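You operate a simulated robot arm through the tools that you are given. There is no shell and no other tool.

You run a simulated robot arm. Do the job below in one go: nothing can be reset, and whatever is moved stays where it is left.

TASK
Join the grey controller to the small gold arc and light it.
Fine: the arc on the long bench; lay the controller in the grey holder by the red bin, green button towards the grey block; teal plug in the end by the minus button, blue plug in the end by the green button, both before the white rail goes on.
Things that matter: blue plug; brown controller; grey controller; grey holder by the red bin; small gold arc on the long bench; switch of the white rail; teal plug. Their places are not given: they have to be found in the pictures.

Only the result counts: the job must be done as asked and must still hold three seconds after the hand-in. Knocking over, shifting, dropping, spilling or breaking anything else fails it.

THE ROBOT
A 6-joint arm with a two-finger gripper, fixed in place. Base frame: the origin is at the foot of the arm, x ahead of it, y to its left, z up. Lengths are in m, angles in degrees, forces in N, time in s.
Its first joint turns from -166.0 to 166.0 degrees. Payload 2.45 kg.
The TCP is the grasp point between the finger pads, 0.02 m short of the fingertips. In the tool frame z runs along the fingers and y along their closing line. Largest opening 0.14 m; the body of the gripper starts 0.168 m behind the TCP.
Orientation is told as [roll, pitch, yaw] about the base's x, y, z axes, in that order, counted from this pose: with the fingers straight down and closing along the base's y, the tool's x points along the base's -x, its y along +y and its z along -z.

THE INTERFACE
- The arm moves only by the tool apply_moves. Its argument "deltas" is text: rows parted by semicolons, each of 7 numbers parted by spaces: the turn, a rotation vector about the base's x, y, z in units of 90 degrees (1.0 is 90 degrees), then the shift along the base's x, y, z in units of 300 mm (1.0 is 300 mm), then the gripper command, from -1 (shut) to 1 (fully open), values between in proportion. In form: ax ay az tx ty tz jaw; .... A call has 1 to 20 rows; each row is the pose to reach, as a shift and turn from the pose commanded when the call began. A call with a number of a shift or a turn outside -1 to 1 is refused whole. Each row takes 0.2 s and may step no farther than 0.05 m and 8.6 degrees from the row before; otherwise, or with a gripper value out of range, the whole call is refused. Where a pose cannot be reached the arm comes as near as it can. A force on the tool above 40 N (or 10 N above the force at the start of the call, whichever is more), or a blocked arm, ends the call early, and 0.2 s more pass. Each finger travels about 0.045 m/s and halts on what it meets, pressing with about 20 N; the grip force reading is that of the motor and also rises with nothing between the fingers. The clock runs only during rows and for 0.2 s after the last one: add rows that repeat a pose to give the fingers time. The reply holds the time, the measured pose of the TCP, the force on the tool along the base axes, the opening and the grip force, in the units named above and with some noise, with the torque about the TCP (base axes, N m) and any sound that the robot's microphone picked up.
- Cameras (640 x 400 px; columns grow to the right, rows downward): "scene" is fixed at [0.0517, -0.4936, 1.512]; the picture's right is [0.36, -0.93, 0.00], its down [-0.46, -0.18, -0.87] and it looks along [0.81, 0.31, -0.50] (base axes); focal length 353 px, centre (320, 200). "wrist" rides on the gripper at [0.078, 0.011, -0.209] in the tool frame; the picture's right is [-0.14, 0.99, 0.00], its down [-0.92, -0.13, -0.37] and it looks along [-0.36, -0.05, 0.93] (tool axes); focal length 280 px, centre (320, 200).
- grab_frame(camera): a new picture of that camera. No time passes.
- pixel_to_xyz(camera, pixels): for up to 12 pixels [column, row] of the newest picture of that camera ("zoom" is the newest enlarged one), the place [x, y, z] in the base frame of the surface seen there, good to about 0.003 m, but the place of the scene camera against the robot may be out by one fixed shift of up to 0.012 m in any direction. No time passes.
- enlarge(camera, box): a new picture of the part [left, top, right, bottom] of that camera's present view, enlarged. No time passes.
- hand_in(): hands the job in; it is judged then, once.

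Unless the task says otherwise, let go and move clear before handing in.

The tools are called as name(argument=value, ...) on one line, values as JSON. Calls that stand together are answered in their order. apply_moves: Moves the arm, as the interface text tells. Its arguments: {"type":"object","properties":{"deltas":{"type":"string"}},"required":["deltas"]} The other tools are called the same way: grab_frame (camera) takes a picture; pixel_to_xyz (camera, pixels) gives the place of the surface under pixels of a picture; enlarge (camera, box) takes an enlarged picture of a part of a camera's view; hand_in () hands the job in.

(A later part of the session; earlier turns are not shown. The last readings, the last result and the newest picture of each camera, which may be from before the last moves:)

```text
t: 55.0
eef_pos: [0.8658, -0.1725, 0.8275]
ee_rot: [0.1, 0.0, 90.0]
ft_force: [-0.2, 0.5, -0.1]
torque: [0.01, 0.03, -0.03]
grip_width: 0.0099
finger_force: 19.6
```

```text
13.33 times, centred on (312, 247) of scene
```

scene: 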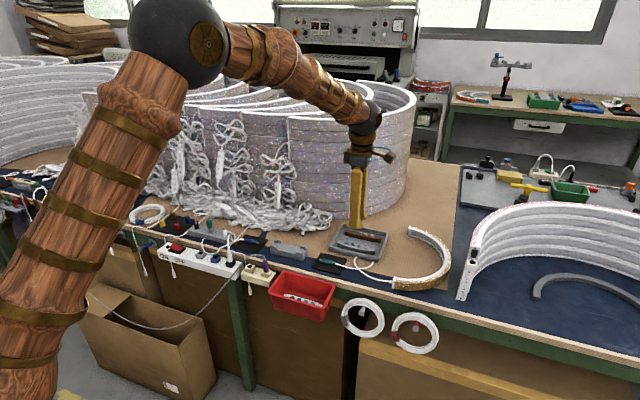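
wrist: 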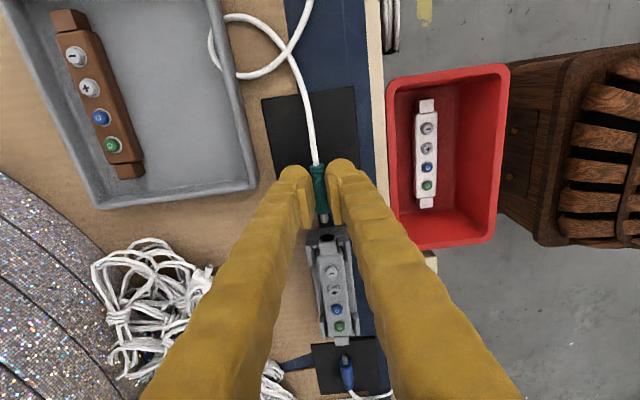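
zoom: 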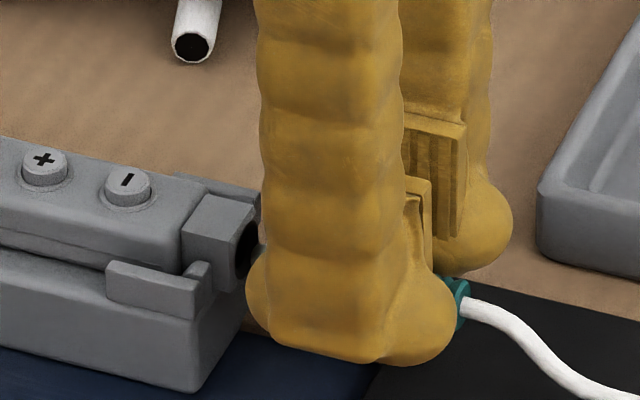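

Tip is right at the hole's mouth (zoom 316,245 over 318,258). Advancing into the socket in small steps.

apply_moves(deltas="0 0 0 0 0.01 0 -1; 0 0 0 0 0.02 0 -1; 0 0 0 0 0.03 0 -1")

enlarge(camera="wrist", box=[290, 180, 360, 250])

```text
t: 55.8
eef_pos: [0.865, -0.1633, 0.8275]
ee_rot: [0.1, 0.0, 90.0]
ft_force: [-0.1, -0.2, 1.5]
torque: [0.03, -0.01, 0.0]
grip_width: 0.0097
finger_force: 20.1
```

```text
5.71 times, centred on (325, 215) of wrist
```

zoom: 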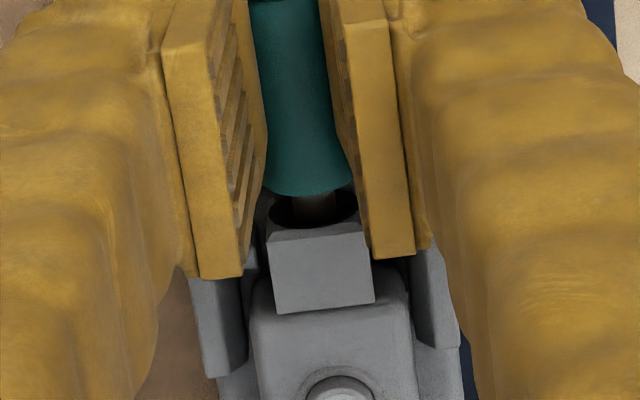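

The tip is entering cleanly with almost no force. Continuing.

apply_moves(deltas="0 0 0 0 0.008 0 -1; 0 0 0 0 0.016 0 -1; 0 0 0 0 0.02 0 -1")

enlarge(camera="wrist", box=[290, 180, 360, 250])

```text
t: 56.6
eef_pos: [0.8655, -0.1601, 0.8285]
ee_rot: [0.0, 0.0, 89.9]
ft_force: [1.5, -18.2, 10.1]
torque: [-0.2, -0.04, -0.04]
grip_width: 0.0095
finger_force: 19.3
```

```text
5.71 times, centred on (325, 215) of wrist
```

zoom: 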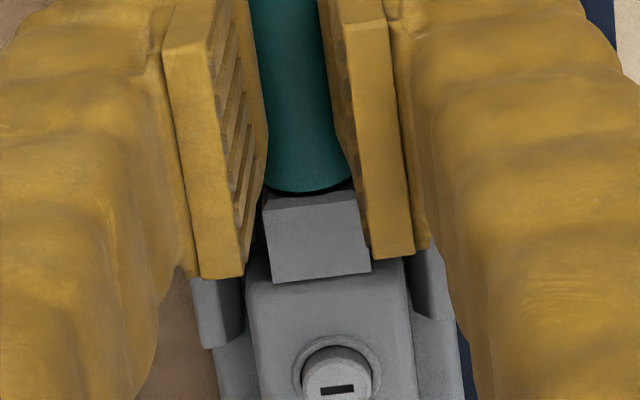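

Fy −18 N: the plug is meeting resistance with the handle nearly at the socket face. I'll push a little more and see if it seats.

apply_moves(deltas="0 0 0 0 0.003 0 -1; 0 0 0 0 0.006 0 -1; 0 0 0 0 0.006 0 -1")

enlarge(camera="wrist", box=[290, 180, 360, 250])

enlarge(camera="scene", box=[250, 222, 330, 272])

```text
t: 57.4
eef_pos: [0.8656, -0.1576, 0.8303]
ee_rot: [0.0, 0.1, 90.0]
ft_force: [2.8, -21.5, 21.1]
torque: [-0.19, -0.04, -0.02]
grip_width: 0.0091
finger_force: 20.5
```

```text
5.71 times, centred on (325, 215) of wrist
```

zoom: 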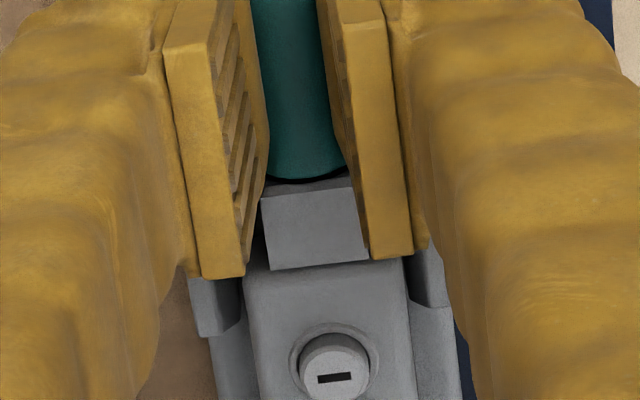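

```text
8.00 times, centred on (290, 247) of scene
```

zoom: 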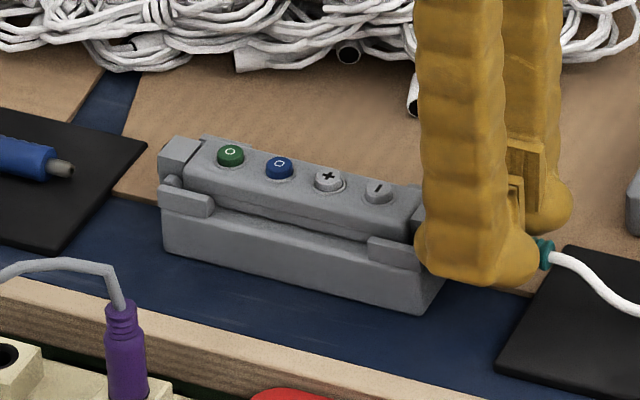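

enlarge(camera="wrist", box=[310, 196, 342, 226])

pixel_to_xyz(camera="zoom", pixels=[[250, 60], [255, 100], [258, 130], [258, 160], [262, 190], [265, 200], [268, 215], [270, 240], [280, 300], [285, 350], [220, 200], [330, 190]])

```text
13.33 times, centred on (326, 211) of wrist
```

zoom: 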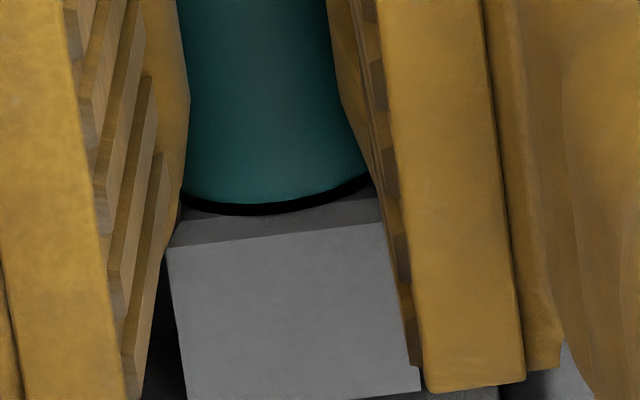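

```text
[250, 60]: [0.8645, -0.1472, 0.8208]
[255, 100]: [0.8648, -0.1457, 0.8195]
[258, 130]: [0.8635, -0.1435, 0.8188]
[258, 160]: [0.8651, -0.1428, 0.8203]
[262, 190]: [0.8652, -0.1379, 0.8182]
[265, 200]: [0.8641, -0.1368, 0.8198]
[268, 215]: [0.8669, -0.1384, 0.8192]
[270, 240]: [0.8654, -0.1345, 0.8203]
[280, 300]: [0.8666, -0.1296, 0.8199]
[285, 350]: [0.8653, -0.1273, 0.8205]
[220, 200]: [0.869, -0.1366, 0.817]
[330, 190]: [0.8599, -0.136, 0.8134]
```

The handle's front is now practically flush with the socket face (y≈−0.138 vs −0.137). I'll ease the push, open, rise and inspect.

apply_moves(deltas="0 0 0 0 -0.003 0 -1; 0 0 0 0 -0.004 0 -0.85; 0 0 0 0 -0.004 0 -0.7; 0 0 0 0 -0.004 0 -0.55; 0 0 0 0 -0.004 0.01 -0.45; 0 0 0 0 -0.004 0.04 -0.45; 0 0 0 0 -0.004 0.1 -0.45; 0 0 0 0 -0.004 0.2 -0.45; 0 0 0 0 -0.004 0.28 -0.45; 0 0 0 0 -0.004 0.28 -0.45")

grab_frame(camera="wrist")

enlarge(camera="scene", box=[260, 225, 340, 275])

```text
t: 59.6
eef_pos: [0.8653, -0.1566, 0.9125]
ee_rot: [0.0, 0.0, 90.0]
ft_force: [0.0, -0.2, 0.2]
torque: [-0.01, 0.0, -0.01]
grip_width: 0.0384
finger_force: 0.0
```

```text
taken
```

wrist: 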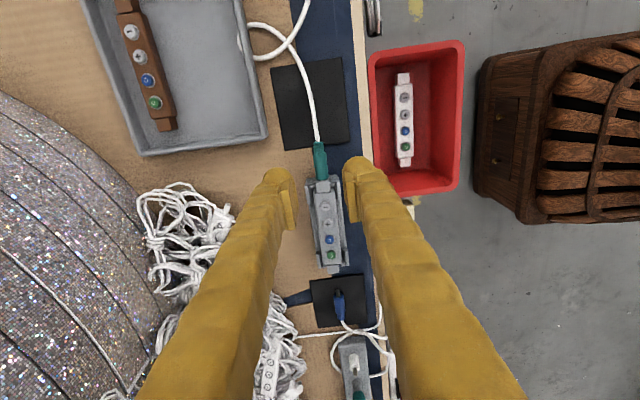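

```text
8.00 times, centred on (300, 250) of scene
```

zoom: 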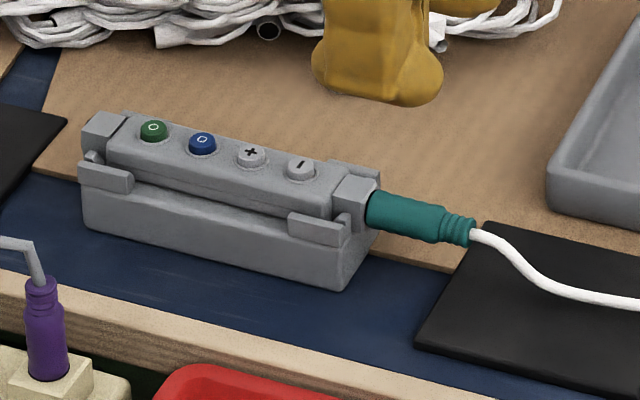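

The teal plug stays level in the minus end. Enlarging the joint to check how fully it sits.

enlarge(camera="scene", box=[294, 240, 326, 260])

enlarge(camera="wrist", box=[295, 135, 355, 200])

pixel_to_xyz(camera="zoom", pixels=[[265, 80], [270, 110], [275, 150], [280, 200], [283, 230], [286, 255], [290, 270], [292, 285], [295, 320], [298, 340], [320, 390], [265, 60]])

```text
16.00 times, centred on (310, 250) of scene
```

zoom: 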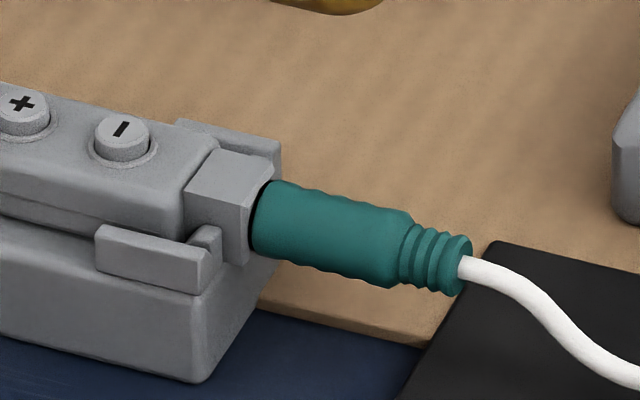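

```text
6.15 times, centred on (325, 168) of wrist
```

zoom: 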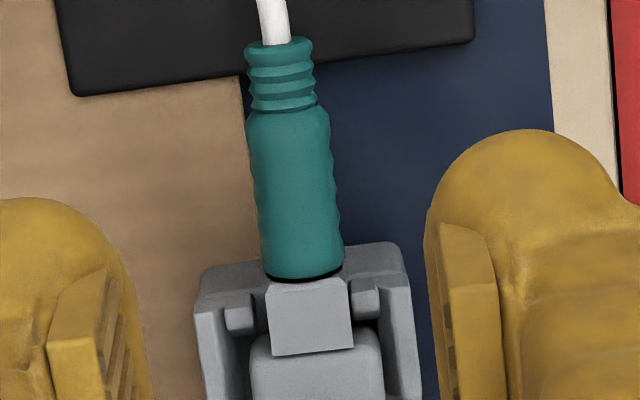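

```text
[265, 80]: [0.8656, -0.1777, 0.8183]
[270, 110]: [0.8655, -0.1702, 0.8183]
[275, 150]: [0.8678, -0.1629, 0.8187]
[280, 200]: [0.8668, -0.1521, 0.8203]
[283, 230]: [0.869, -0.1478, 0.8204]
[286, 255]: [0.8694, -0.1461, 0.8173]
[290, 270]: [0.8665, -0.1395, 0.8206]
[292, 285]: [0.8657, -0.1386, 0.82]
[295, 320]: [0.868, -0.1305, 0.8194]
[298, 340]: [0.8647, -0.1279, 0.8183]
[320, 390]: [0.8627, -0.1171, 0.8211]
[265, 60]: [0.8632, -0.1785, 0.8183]
```

The teal plug is in. Next the blue plug; before travelling I'll check heights of the upright plugs on the grey block.

pixel_to_xyz(camera="wrist", pixels=[[352, 362], [338, 300], [340, 320], [355, 350], [358, 393], [325, 290], [350, 380], [345, 335]])

enlarge(camera="scene", box=[180, 210, 280, 272])

pixel_to_xyz(camera="zoom", pixels=[[180, 85], [300, 130], [60, 80], [180, 60], [60, 110], [300, 110], [480, 205], [380, 190], [440, 195], [200, 150]])

```text
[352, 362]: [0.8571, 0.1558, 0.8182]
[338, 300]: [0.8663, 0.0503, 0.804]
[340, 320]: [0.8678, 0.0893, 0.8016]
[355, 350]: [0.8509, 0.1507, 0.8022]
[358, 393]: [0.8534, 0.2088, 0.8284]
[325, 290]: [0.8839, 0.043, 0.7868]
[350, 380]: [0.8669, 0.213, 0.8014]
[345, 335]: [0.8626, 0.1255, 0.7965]
```

```text
6.40 times, centred on (230, 241) of scene
```

zoom: 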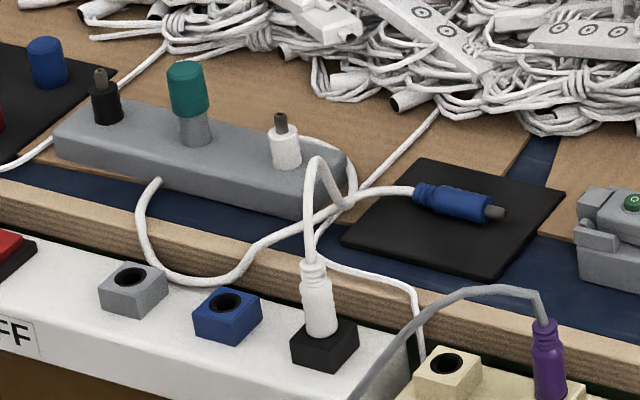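

```text
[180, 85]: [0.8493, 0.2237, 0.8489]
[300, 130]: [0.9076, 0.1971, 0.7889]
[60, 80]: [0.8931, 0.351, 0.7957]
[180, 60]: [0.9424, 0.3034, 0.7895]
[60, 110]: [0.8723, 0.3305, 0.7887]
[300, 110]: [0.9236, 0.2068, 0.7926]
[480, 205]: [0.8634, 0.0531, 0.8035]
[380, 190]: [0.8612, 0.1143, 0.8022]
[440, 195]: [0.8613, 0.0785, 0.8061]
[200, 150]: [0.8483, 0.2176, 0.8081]
```

Upright plugs on the block reach z≈0.855 at most, so I'm clear. I'll turn the tool to yaw −90° (camera on the +y side) so I can see the green-end socket and blue plug tip, moving towards y≈0.

apply_moves(deltas="0 0 -0.0909 0 0.04 0.02 -0.45; 0 0 -0.1818 0 0.08 0.04 -0.45; 0 0 -0.2727 0 0.12 0.04 -0.45; 0 0 -0.3636 0 0.16 0.04 -0.45; 0 0 -0.4545 0 0.2 0.04 -0.45; 0 0 -0.5454 0 0.24 0.04 -0.45; 0 0 -0.6363 0 0.28 0.04 -0.45; 0 0 -0.7272 0 0.32 0.04 -0.45; 0 0 -0.8181 0 0.36 0.04 -0.45; 0 0 -0.909 0 0.4 0.04 -0.45; 0 0 -1.0 0 0.44 0.04 -0.45")

apply_moves(deltas="0 0 -0.0909 0 0.01 0 -0.45; 0 0 -0.1818 0 0.02 0 -0.45; 0 0 -0.2727 0 0.03 0 -0.45; 0 0 -0.3636 0 0.04 0 -0.45; 0 0 -0.4545 0 0.05 0 -0.45; 0 0 -0.5454 0 0.06 0 -0.45; 0 0 -0.6363 0 0.07 0 -0.45; 0 0 -0.7272 0 0.08 0 -0.45; 0 0 -0.8181 0 0.08 0 -0.45; 0 0 -0.909 0 0.08 0 -0.45; 0 0 -1.0 0 0.08 0 -0.45; 0 0 -1.0 0 0.08 0 -0.45")

grab_frame(camera="wrist")

```text
t: 62.0
eef_pos: [0.8653, -0.0246, 0.9237]
ee_rot: [0.0, 0.0, -0.1]
ft_force: [1.1, 0.7, 0.5]
torque: [-0.03, -0.01, -0.02]
grip_width: 0.0384
finger_force: 0.1
```

```text
t: 64.6
eef_pos: [0.8657, -0.0026, 0.924]
ee_rot: [0.1, 0.0, -90.1]
ft_force: [-0.7, 0.7, -0.6]
torque: [0.04, 0.0, -0.03]
grip_width: 0.0385
finger_force: 0.1
```

```text
taken
```

wrist: 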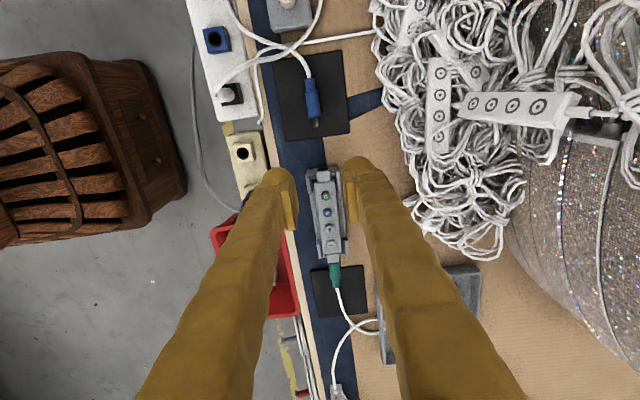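

Good view now: blue plug at (312,100), green-end socket at (322,172). Measuring both.

enlarge(camera="wrist", box=[270, 50, 370, 130])

pixel_to_xyz(camera="zoom", pixels=[[192, 130], [198, 160], [203, 185], [206, 210], [212, 250], [218, 290], [222, 315], [226, 330], [229, 350], [231, 368], [233, 378], [300, 250]])

pixel_to_xyz(camera="zoom", pixels=[[175, 220], [245, 215], [183, 260], [250, 255], [190, 300], [255, 300], [165, 130], [215, 125], [150, 260], [212, 230], [216, 270], [185, 100]])

```text
5.00 times, centred on (320, 90) of wrist
```

zoom: 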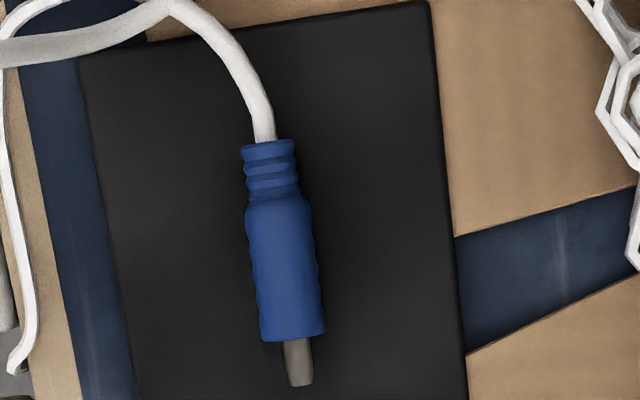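

```text
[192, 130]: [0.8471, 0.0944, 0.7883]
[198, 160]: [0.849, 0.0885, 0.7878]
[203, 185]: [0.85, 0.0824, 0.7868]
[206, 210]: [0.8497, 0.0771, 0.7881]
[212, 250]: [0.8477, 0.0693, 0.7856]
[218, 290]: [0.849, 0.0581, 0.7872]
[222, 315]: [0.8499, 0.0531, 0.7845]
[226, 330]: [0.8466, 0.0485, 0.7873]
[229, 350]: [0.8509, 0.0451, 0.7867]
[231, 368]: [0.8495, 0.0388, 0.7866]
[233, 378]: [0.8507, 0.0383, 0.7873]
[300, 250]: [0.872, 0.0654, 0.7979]
```

```text
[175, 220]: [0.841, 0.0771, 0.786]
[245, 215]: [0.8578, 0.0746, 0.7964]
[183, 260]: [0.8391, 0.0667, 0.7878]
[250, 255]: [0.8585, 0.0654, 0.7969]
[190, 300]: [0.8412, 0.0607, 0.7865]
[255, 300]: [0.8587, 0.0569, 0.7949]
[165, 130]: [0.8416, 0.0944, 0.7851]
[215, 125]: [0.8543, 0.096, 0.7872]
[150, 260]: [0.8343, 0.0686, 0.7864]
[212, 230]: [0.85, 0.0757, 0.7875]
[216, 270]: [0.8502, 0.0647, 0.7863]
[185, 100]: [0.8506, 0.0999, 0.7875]
```

pixel_to_xyz(camera="zoom", pixels=[[267, 143], [270, 165], [273, 190], [277, 205], [283, 240], [288, 280], [292, 310], [294, 330], [295, 337], [297, 350], [299, 370], [300, 383]])

pixel_to_xyz(camera="zoom", pixels=[[246, 220], [312, 215], [253, 270], [318, 265], [261, 320], [325, 315], [285, 260], [290, 295], [280, 225], [275, 197], [294, 338], [301, 386]])

```text
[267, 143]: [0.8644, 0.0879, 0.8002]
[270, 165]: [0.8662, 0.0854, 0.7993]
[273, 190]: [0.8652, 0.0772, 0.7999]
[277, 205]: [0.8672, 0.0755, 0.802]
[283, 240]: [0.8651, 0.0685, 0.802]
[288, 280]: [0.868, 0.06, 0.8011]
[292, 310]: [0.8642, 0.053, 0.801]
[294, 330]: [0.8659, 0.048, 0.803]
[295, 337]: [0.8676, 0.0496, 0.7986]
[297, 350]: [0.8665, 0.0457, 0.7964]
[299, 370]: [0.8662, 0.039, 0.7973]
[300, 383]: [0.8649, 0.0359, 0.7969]
```

```text
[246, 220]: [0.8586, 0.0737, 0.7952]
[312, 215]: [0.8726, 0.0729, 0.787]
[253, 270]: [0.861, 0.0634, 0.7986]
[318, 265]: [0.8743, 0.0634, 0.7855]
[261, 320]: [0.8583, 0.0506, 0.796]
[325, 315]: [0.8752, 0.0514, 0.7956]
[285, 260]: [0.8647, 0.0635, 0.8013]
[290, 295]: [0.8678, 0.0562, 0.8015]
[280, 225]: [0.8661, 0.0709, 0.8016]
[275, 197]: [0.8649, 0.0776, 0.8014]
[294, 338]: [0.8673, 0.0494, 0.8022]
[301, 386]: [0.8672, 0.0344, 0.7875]
```

Blue plug: axis x≈0.866, handle y 0.048…0.077, tip to 0.035. I'll also check the purple plug and its cable near the front before moving in.

grab_frame(camera="scene")

pixel_to_xyz(camera="scene", pixels=[[265, 262], [264, 255], [255, 254], [245, 258], [240, 265], [263, 272], [228, 240], [224, 255]])

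```text
taken
```

scene: 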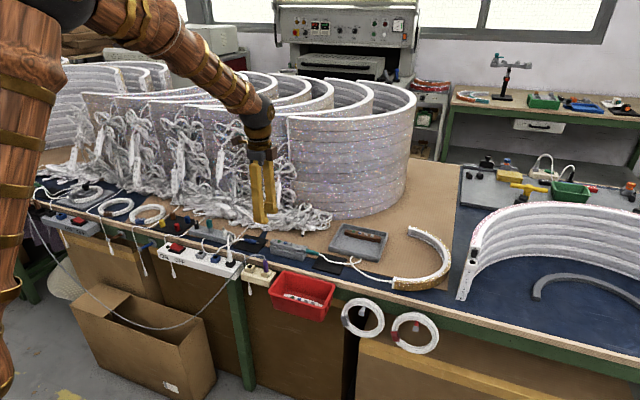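

```text
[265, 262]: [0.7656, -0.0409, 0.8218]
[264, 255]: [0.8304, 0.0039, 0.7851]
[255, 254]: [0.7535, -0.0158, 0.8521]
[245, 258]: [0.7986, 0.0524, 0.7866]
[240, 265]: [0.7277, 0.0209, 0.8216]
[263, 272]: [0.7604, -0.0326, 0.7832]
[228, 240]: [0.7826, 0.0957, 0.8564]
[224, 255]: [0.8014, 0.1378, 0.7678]
```

Purple plug and its cable are at x≈0.76, well in front of my fingers. Going to the blue plug.

apply_moves(deltas="0 0 0 0.002 0.06 0 -0.48; 0 0 0 0.002 0.12 0 -0.5; 0 0 0 0.002 0.18 0 -0.5; 0 0 0 0.002 0.2377 0 -0.5; 0 0 0 0.002 0.2377 -0.1 -0.5; 0 0 0 0.002 0.2377 -0.2 -0.5; 0 0 0 0.002 0.2377 -0.29 -0.5; 0 0 0 0.002 0.2377 -0.29 -0.5")

enlarge(camera="wrist", box=[260, 110, 390, 220])

```text
t: 66.4
eef_pos: [0.8667, 0.0686, 0.8383]
ee_rot: [0.1, 0.0, -90.0]
ft_force: [-0.5, -0.1, -0.1]
torque: [-0.01, 0.05, 0.01]
grip_width: 0.0348
finger_force: 0.1
```

```text
3.64 times, centred on (325, 165) of wrist
```

zoom: 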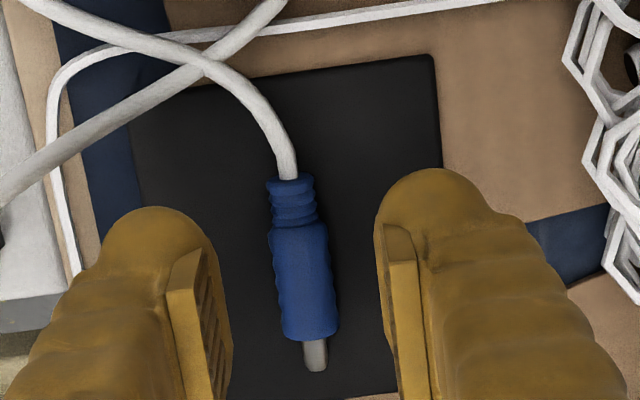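

Aligned as with the teal one. Descending to the mat.

apply_moves(deltas="0 0 0 0 0 -0.04 -0.5; 0 0 0 0 0 -0.07 -0.5; 0 0 0 0 0 -0.085 -0.5; 0 0 0 0 0 -0.093 -0.5; 0 0 0 0 0 -0.093 -0.5")

```text
t: 67.6
eef_pos: [0.8662, 0.0693, 0.8107]
ee_rot: [0.2, 0.0, -90.0]
ft_force: [0.4, -0.4, -0.1]
torque: [0.0, 0.03, 0.01]
grip_width: 0.0349
finger_force: 0.1
```

apply_moves(deltas="0 0 0 0 0 -0.004 -0.5; 0 0 0 0 0 -0.008 -0.5; 0 0 0 0 0 -0.01 -0.5; 0 0 0 0 0 -0.01 -0.5")

```text
t: 68.6
eef_pos: [0.8665, 0.0705, 0.8065]
ee_rot: [0.1, 0.0, -90.0]
ft_force: [0.7, -0.3, -0.4]
torque: [-0.03, -0.02, -0.01]
grip_width: 0.035
finger_force: 0.0
```

apply_moves(deltas="0 0 0 0 0 -0.001 -0.5; 0 0 0 0 0 -0.002 -0.5; 0 0 0 0 0 -0.003 -0.5; 0 0 0 0 0 -0.003 -0.5")

```text
t: 69.6
eef_pos: [0.8665, 0.0707, 0.8063]
ee_rot: [0.1, 0.1, -90.0]
ft_force: [0.0, 3.1, 7.6]
torque: [0.06, 0.15, -0.05]
grip_width: 0.0351
finger_force: 0.1
```

Touching the mat (7.6 N). I'll press very slightly more so the tips don't ride up, and close.

apply_moves(deltas="0 0 0 0 0 -0.001 -0.6; 0 0 0 0 0 -0.001 -0.7; 0 0 0 0 0 -0.001 -0.76; 0 0 0 0 0 -0.001 -0.82; 0 0 0 0 0 -0.001 -1; 0 0 0 0 0 -0.001 -1")

```text
t: 70.5
eef_pos: [0.8653, 0.0695, 0.8056]
ee_rot: [0.1, 0.0, -90.1]
ft_force: [2.5, 0.0, 6.5]
torque: [-0.03, -0.12, 0.01]
grip_width: 0.0133
finger_force: 20.4
stopped in row 4: the force on the tool passed its limit at 47 N (the readings are from after the stop); the commanded pose is now the measured one
```

Gripped at 0.0133 (a bit lower on the handle than the teal was). Lifting gently.

apply_moves(deltas="0 0 0 0 0 0.002 -1; 0 0 0 0 0 0.004 -1; 0 0 0 0 0 0.006 -1; 0 0 0 0 0 0.006 -1")

apply_moves(deltas="0 0 0 0 0 0.003 -1; 0 0 0 0 0 0.006 -1; 0 0 0 0 0 0.01 -1; 0 0 0 0 0 0.015 -1; 0 0 0 0 0 0.015 -1")

enlarge(camera="wrist", box=[260, 110, 390, 220])

pixel_to_xyz(camera="zoom", pixels=[[290, 205], [293, 225], [300, 270], [305, 300], [310, 330], [313, 360], [318, 388]])

```text
t: 71.5
eef_pos: [0.8645, 0.0688, 0.8073]
ee_rot: [0.0, 0.0, -89.9]
ft_force: [-0.2, 0.0, -0.1]
torque: [0.01, -0.03, -0.04]
grip_width: 0.013
finger_force: 20.3
```

```text
t: 72.7
eef_pos: [0.866, 0.0696, 0.8125]
ee_rot: [0.0, 0.0, -90.0]
ft_force: [0.2, 0.6, -0.1]
torque: [0.01, -0.02, 0.0]
grip_width: 0.0128
finger_force: 19.3
```

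```text
3.64 times, centred on (325, 165) of wrist
```

zoom: 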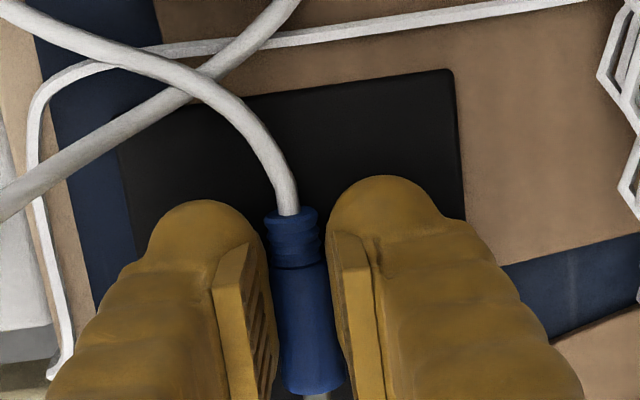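

```text
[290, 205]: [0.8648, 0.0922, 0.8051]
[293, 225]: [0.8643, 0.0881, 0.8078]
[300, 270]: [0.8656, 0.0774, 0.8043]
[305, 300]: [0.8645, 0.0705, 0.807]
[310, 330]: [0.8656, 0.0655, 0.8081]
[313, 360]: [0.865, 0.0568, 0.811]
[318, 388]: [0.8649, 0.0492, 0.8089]
```

Blue plug lifted, top z≈0.8077 with TCP 0.8125, stable grip. I'll raise to socket height (TCP≈0.825) and bring the tip to ~15 mm from the green-end socket.

apply_moves(deltas="0 0 0 0 0 0.012 -1; 0 0 0 0 0 0.025 -1; 0 0 0 0 -0.005 0.035 -1; 0 0 0 0 -0.015 0.0417 -1; 0 0 0 0 -0.035 0.0417 -1; 0 0 0 0 -0.06 0.0417 -1; 0 0 0 0 -0.085 0.0417 -1; 0 0 0 0 -0.105 0.0417 -1; 0 0 0 0 -0.115 0.0417 -1; 0 0 0 0 -0.115 0.0417 -1")

enlarge(camera="wrist", box=[280, 150, 370, 260])

pixel_to_xyz(camera="zoom", pixels=[[295, 110], [300, 150], [305, 190], [310, 220], [315, 250], [318, 265], [325, 305], [325, 318], [330, 345], [335, 370], [300, 318], [350, 318]])

```text
t: 74.9
eef_pos: [0.866, 0.0352, 0.8251]
ee_rot: [0.0, 0.1, -90.0]
ft_force: [0.2, 0.0, 0.2]
torque: [0.0, 0.0, 0.02]
grip_width: 0.0131
finger_force: 20.0
```

```text
3.64 times, centred on (325, 205) of wrist
```

zoom: 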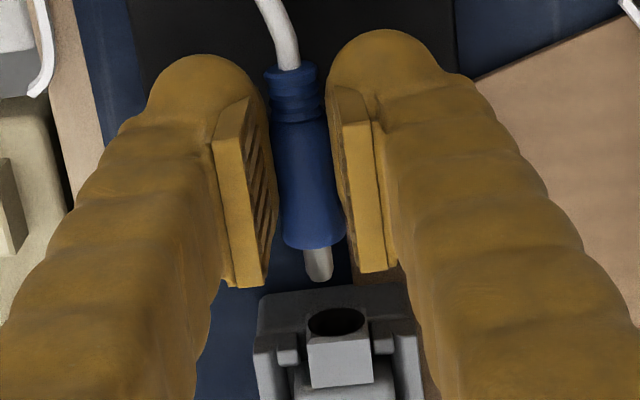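

```text
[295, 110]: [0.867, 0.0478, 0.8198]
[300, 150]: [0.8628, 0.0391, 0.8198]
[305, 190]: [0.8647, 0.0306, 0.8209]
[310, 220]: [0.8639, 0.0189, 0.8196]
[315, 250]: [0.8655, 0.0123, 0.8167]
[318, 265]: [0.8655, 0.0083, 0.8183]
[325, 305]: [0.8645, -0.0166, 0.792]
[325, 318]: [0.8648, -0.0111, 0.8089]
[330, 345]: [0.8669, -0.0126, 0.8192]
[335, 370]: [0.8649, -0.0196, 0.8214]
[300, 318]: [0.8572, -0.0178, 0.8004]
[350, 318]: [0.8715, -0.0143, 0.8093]
```

Heights match (handle axis ≈0.8124), but along the plug's line the hole (337,321) lies about 10 px to the right, i.e. ≈2.4 mm towards +x. I'll shift +2.4 mm in x and recheck.

apply_moves(deltas="0 0 0 0.004 0 0 -1; 0 0 0 0.008 -0.01 0 -1; 0 0 0 0.008 -0.025 0 -1; 0 0 0 0.008 -0.025 0 -1")

enlarge(camera="wrist", box=[290, 180, 360, 250])

enlarge(camera="scene", box=[240, 222, 320, 272])

```text
t: 75.9
eef_pos: [0.8677, 0.0285, 0.8237]
ee_rot: [0.1, 0.0, -90.1]
ft_force: [-0.1, -0.3, -0.1]
torque: [-0.03, -0.01, 0.02]
grip_width: 0.0131
finger_force: 20.0
```

```text
5.71 times, centred on (325, 215) of wrist
```

zoom: 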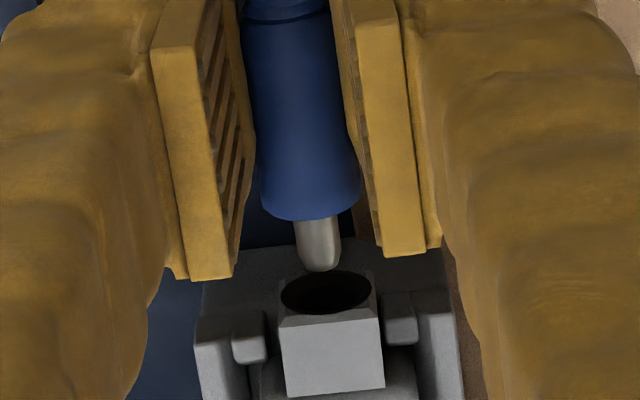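

```text
8.00 times, centred on (280, 247) of scene
```

zoom: 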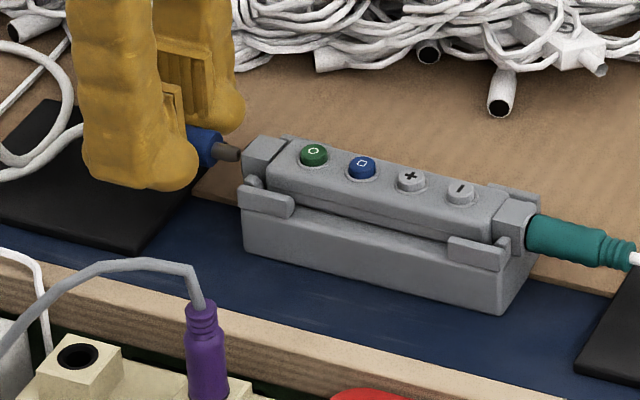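

Now the tip line meets the hole centre within 0.5 mm. Advancing slowly into the socket.

apply_moves(deltas="0 0 0 0.001 -0.01 0 -1; 0 0 0 0.001 -0.02 0 -1; 0 0 0 0.001 -0.03 0 -1; 0 0 0 0.001 -0.03 0 -1")

enlarge(camera="wrist", box=[290, 180, 360, 250])

```text
t: 76.9
eef_pos: [0.8675, 0.0185, 0.8228]
ee_rot: [0.0, 0.1, -90.0]
ft_force: [-0.6, -0.4, -0.4]
torque: [-0.04, 0.01, -0.01]
grip_width: 0.013
finger_force: 19.7
```

```text
5.71 times, centred on (325, 215) of wrist
```

zoom: 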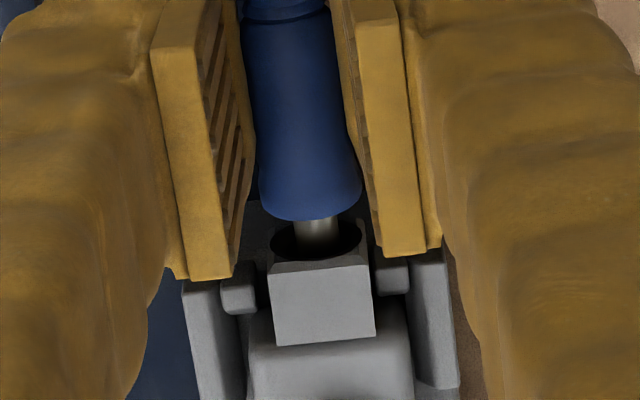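

The tip has entered freely, zero force. Continuing to seat it.

apply_moves(deltas="0 0 0 0 -0.01 0 -1; 0 0 0 0 -0.018 0 -1; 0 0 0 0 -0.024 0 -1; 0 0 0 0 -0.024 0 -1")

enlarge(camera="wrist", box=[290, 180, 360, 250])

```text
t: 77.9
eef_pos: [0.8682, 0.0124, 0.8241]
ee_rot: [0.0, 0.0, -89.9]
ft_force: [-0.4, 3.3, 0.3]
torque: [-0.01, 0.0, 0.01]
grip_width: 0.0131
finger_force: 20.0
```

```text
5.71 times, centred on (325, 215) of wrist
```

zoom: 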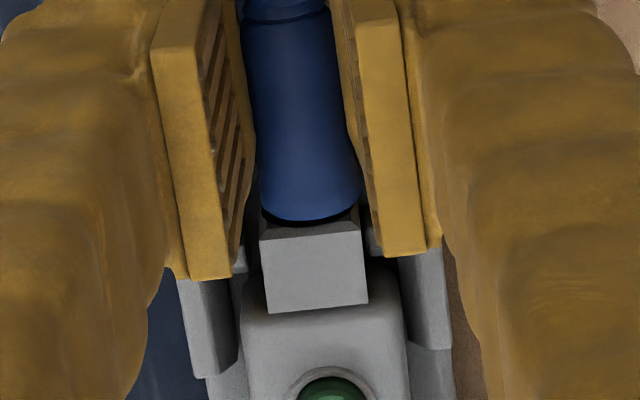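

Light contact (3 N) with 1–2 mm left. Pushing gently further.

apply_moves(deltas="0 0 0 0 -0.003 0 -1; 0 0 0 0 -0.006 0 -1; 0 0 0 0 -0.008 0 -1; 0 0 0 0 -0.008 0 -1")

enlarge(camera="wrist", box=[310, 196, 342, 226])

enlarge(camera="scene", box=[250, 222, 330, 272])

```text
t: 78.9
eef_pos: [0.8678, 0.0093, 0.8241]
ee_rot: [0.1, 0.0, -90.0]
ft_force: [-3.1, 18.2, 1.0]
torque: [0.21, 0.06, -0.07]
grip_width: 0.013
finger_force: 20.2
```

```text
13.33 times, centred on (326, 211) of wrist
```

zoom: 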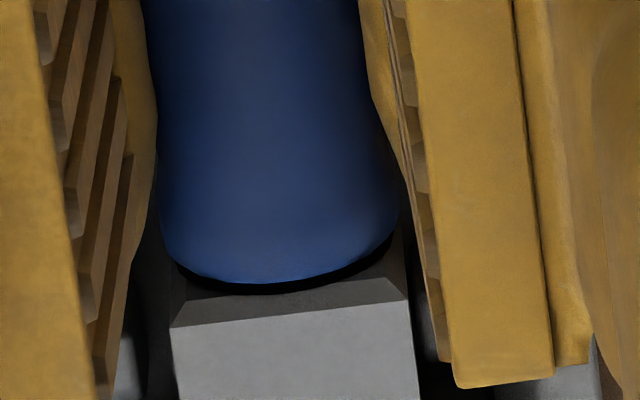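

```text
8.00 times, centred on (290, 247) of scene
```

zoom: 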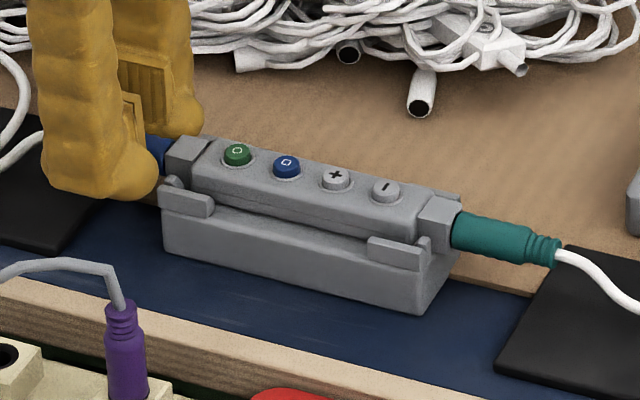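

Resistance 18 N right on the plug's axis, handle nearly flush. I'll push slightly further to be sure it's home.

apply_moves(deltas="0 0 0 0 -0.002 0 -1; 0 0 0 0 -0.004 0 -1; 0 0 0 0 -0.004 0 -1")

enlarge(camera="wrist", box=[310, 196, 342, 226])

```text
t: 79.7
eef_pos: [0.8673, 0.0082, 0.8249]
ee_rot: [0.1, 0.1, -89.9]
ft_force: [-4.2, 17.1, -0.1]
torque: [0.24, 0.06, -0.07]
grip_width: 0.013
finger_force: 20.4
```

```text
13.33 times, centred on (326, 211) of wrist
```

zoom: 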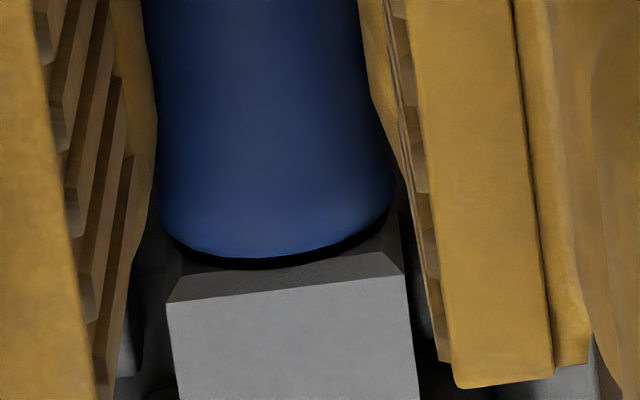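

The fingers now slide on the handle while plug and socket stay fixed: it's home. Easing off, opening and rising.

apply_moves(deltas="0 0 0 0 0.003 0 -1; 0 0 0 0 0.004 0 -0.85; 0 0 0 0 0.004 0 -0.7; 0 0 0 0 0.004 0 -0.55; 0 0 0 0 0.004 0.01 -0.45; 0 0 0 0 0.004 0.04 -0.45; 0 0 0 0 0.004 0.1 -0.45; 0 0 0 0 0.004 0.2 -0.45; 0 0 0 0 0.004 0.3 -0.45; 0 0 0 0 0.004 0.3 -0.45")

grab_frame(camera="wrist")

enlarge(camera="scene", box=[240, 222, 320, 272])

```text
t: 81.9
eef_pos: [0.8652, 0.0072, 0.915]
ee_rot: [0.0, 0.1, -90.0]
ft_force: [0.2, -0.7, -0.2]
torque: [0.01, 0.01, -0.01]
grip_width: 0.0383
finger_force: 0.0
```

```text
taken
```

wrist: 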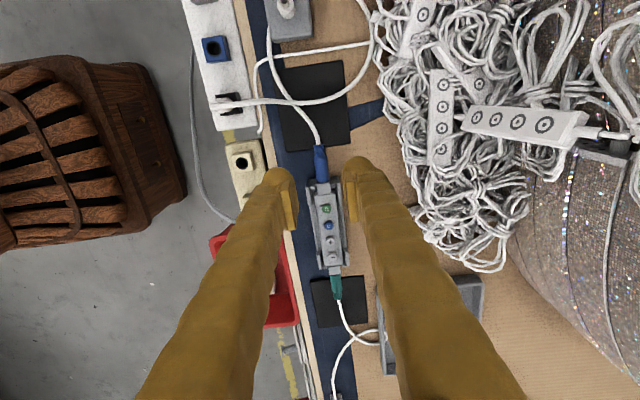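

```text
8.00 times, centred on (280, 247) of scene
```

zoom: 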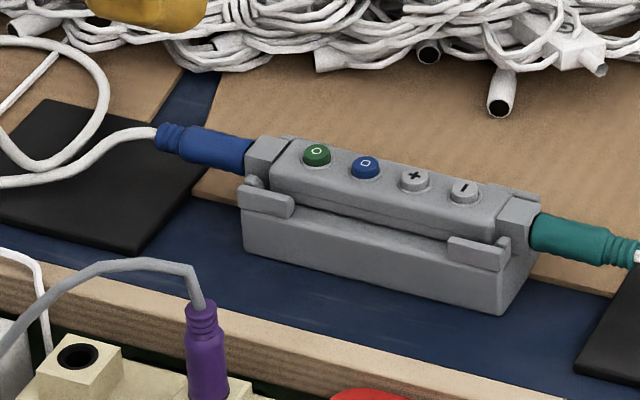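

Both plugs sit level in their ends. Now a close look at both joints and at the rail's switch.

enlarge(camera="scene", box=[256, 232, 320, 272])

enlarge(camera="scene", box=[150, 230, 214, 270])

pixel_to_xyz(camera="zoom", pixels=[[180, 150], [215, 140], [250, 150], [290, 165], [330, 180], [350, 190], [200, 190], [260, 210], [310, 220], [120, 170], [260, 250], [420, 200]])

```text
10.00 times, centred on (288, 252) of scene
```

zoom: 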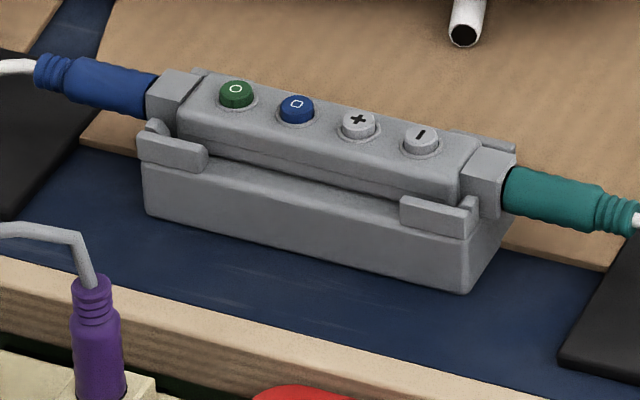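

```text
10.00 times, centred on (182, 250) of scene
```

zoom: 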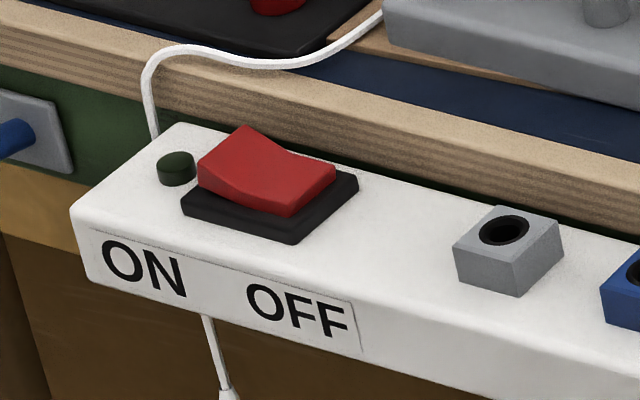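

```text
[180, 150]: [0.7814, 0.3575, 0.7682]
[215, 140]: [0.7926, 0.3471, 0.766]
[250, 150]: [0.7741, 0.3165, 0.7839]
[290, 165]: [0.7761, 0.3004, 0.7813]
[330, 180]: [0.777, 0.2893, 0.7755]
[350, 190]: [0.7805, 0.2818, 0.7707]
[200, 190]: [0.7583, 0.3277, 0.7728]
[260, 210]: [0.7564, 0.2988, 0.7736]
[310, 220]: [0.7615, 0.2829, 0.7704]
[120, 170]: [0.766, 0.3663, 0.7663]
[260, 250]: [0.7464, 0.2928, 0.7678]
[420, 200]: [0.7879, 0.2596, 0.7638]
```

Both plugs are home. The rocker's ON end (+y, zoom 235,150, z≈0.786) is still raised, so it is OFF. I'll turn the tool back to yaw 0, close the fingers and go above the switch for a closer look.

apply_moves(deltas="0 0 0.0909 -0.01 0.03 0.03 -0.6; 0 0 0.1818 -0.03 0.1 0.06 -0.8; 0 0 0.2727 -0.06 0.2 0.08 -1; 0 0 0.3636 -0.1 0.3 0.08 -1; 0 0 0.4545 -0.14 0.4 0.08 -1; 0 0 0.5454 -0.18 0.5 0.08 -1; 0 0 0.6363 -0.22 0.6 0.08 -1; 0 0 0.7272 -0.26 0.7 0.08 -1; 0 0 0.8181 -0.3 0.8 0.08 -1; 0 0 0.909 -0.327 0.9 0.08 -1; 0 0 1.0 -0.34 0.967 0.08 -1; 0 0 1.0 -0.34 0.967 0.08 -1")

grab_frame(camera="wrist")

enlarge(camera="wrist", box=[260, 120, 400, 210])

```text
t: 84.5
eef_pos: [0.7665, 0.2998, 0.9382]
ee_rot: [-0.1, 0.0, 0.1]
ft_force: [0.1, -0.2, 0.6]
torque: [0.02, 0.01, 0.02]
grip_width: 0.0
finger_force: 19.9
```

```text
taken
```

wrist: 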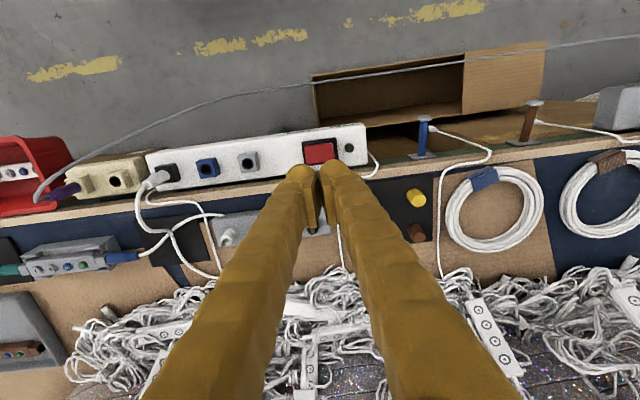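

```text
4.44 times, centred on (330, 165) of wrist
```

zoom: 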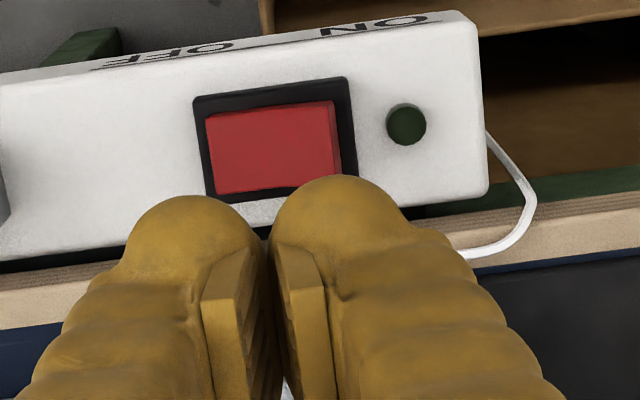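

The switch is clear: rocker at zoom (275,145), LED at (406,125), unlit. Measuring its profile.

pixel_to_xyz(camera="zoom", pixels=[[212, 150], [235, 150], [260, 147], [285, 145], [310, 143], [325, 140], [332, 140], [337, 140], [345, 138], [406, 115], [425, 160], [465, 150]])

pixel_to_xyz(camera="zoom", pixels=[[205, 115], [330, 103], [215, 190], [340, 172], [300, 90], [300, 190], [180, 150], [370, 130], [480, 180], [420, 205], [520, 190], [490, 250]])

```text
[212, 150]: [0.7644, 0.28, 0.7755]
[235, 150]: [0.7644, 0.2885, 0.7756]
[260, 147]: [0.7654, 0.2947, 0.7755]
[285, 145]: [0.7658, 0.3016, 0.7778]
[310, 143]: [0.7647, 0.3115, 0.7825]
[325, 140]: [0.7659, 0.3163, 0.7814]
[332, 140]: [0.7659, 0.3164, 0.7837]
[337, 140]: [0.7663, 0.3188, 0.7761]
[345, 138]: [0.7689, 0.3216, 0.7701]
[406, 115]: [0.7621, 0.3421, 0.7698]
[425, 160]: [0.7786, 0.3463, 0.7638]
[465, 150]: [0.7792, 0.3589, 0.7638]
```

```text
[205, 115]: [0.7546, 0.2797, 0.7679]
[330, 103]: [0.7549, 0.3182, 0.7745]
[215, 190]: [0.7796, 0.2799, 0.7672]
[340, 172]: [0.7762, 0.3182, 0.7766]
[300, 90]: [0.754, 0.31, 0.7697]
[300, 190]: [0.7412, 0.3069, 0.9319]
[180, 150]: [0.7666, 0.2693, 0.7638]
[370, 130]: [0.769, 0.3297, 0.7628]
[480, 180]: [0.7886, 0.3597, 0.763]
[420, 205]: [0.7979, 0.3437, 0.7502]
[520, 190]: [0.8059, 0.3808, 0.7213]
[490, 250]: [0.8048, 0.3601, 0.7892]
```

Rocker spans y 0.280–0.318 with the ON end raised to z≈0.783 against 0.7755 on the OFF end. I'll tilt the tool −30° about x so only the +y finger's tip presses the raised end, and come down above it.

apply_moves(deltas="-0.08 0 0 0 0.005 -0.05 -1; -0.16 0 0 0 0.01 -0.1 -1; -0.24 0 0 0 0.015 -0.15 -1; -0.32 0 0 0 0.02 -0.22 -1; -0.3333 0 0 0 0.02 -0.3 -1; -0.3333 0 0 0 0.02 -0.35 -1; -0.3333 0 0 0 0.02 -0.35 -1")

enlarge(camera="scene", box=[140, 220, 220, 270])

grab_frame(camera="wrist")

```text
t: 86.1
eef_pos: [0.7662, 0.3068, 0.8331]
ee_rot: [-30.0, -0.1, 0.1]
ft_force: [-0.8, -0.1, -0.5]
torque: [0.01, -0.01, 0.0]
grip_width: 0.0002
finger_force: 20.1
```

```text
8.00 times, centred on (180, 245) of scene
```

zoom: 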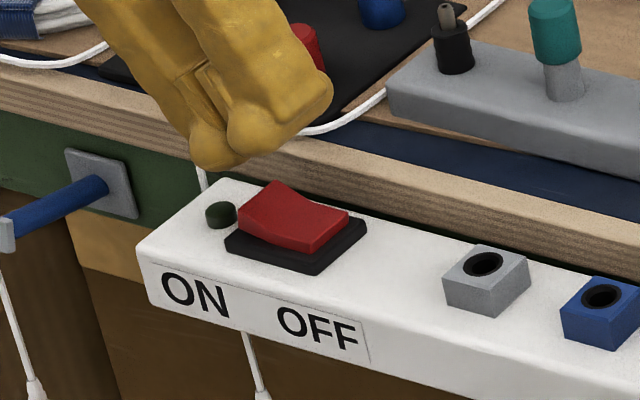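

```text
taken
```

wrist: 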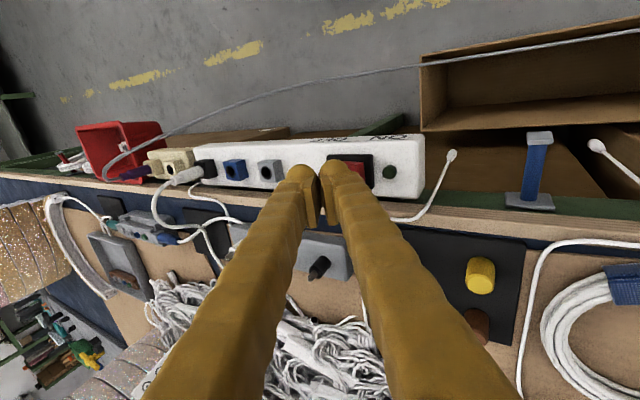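

pixel_to_xyz(camera="zoom", pixels=[[222, 165], [235, 160], [210, 160], [200, 145], [225, 150], [240, 150], [270, 150], [300, 130], [265, 190], [285, 215], [220, 212], [235, 168]])

pixel_to_xyz(camera="wrist", pixels=[[340, 160], [350, 158], [330, 165], [360, 170], [370, 185], [345, 170], [352, 163], [300, 170], [350, 155], [366, 176], [357, 164], [333, 162]])

```text
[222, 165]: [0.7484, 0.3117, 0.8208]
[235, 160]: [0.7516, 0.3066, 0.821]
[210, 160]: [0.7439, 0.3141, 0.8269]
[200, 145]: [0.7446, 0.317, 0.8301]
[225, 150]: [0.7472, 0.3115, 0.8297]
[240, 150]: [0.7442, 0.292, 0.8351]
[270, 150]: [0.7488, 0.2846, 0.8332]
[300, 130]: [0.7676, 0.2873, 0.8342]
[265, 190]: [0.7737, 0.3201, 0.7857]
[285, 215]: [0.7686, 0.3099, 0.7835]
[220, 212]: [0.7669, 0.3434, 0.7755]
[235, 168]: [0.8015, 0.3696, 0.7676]
```

```text
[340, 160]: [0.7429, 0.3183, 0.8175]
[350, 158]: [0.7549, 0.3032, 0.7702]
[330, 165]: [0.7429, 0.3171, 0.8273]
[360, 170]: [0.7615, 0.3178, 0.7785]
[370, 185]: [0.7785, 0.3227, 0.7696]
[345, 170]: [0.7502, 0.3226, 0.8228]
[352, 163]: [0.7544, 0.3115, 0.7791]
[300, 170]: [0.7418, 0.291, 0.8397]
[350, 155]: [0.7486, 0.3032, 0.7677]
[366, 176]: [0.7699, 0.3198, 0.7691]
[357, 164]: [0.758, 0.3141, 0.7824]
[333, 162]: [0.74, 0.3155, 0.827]
```

The lower finger's tip is over y≈0.31–0.32, above the rocker's raised end. Pressing down in small steps.

apply_moves(deltas="0 0 0 0 0 -0.03 -1; 0 0 0 0 0 -0.05 -1; 0 0 0 0 0 -0.06 -1; 0 0 0 0 0 -0.067 -1; 0 0 0 0 0 -0.067 -1")

```text
t: 87.3
eef_pos: [0.7666, 0.306, 0.8128]
ee_rot: [-30.0, 0.2, -0.1]
ft_force: [-0.3, -0.1, 0.2]
torque: [0.01, 0.01, -0.02]
grip_width: 0.0
finger_force: 20.1
```

apply_moves(deltas="0 0 0 0 0 -0.006 -1; 0 0 0 0 0 -0.012 -1; 0 0 0 0 0 -0.018 -1; 0 0 0 0 0 -0.024 -1")

enlarge(camera="scene", box=[140, 220, 220, 270])

```text
t: 88.3
eef_pos: [0.7655, 0.3064, 0.8058]
ee_rot: [-30.0, 0.1, 0.1]
ft_force: [-0.3, -0.6, -0.4]
torque: [-0.03, 0.02, -0.02]
grip_width: 0.0
finger_force: 19.6
```

```text
8.00 times, centred on (180, 245) of scene
```

zoom: 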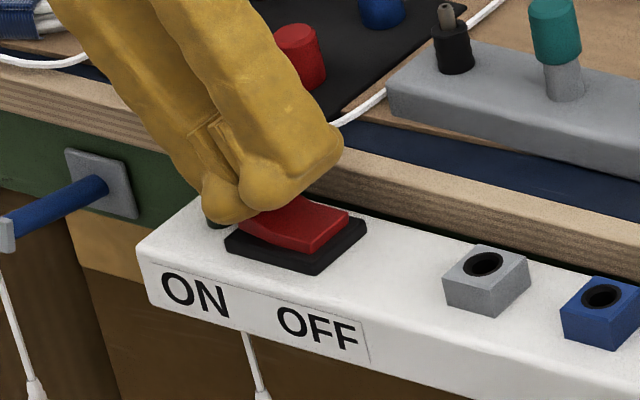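

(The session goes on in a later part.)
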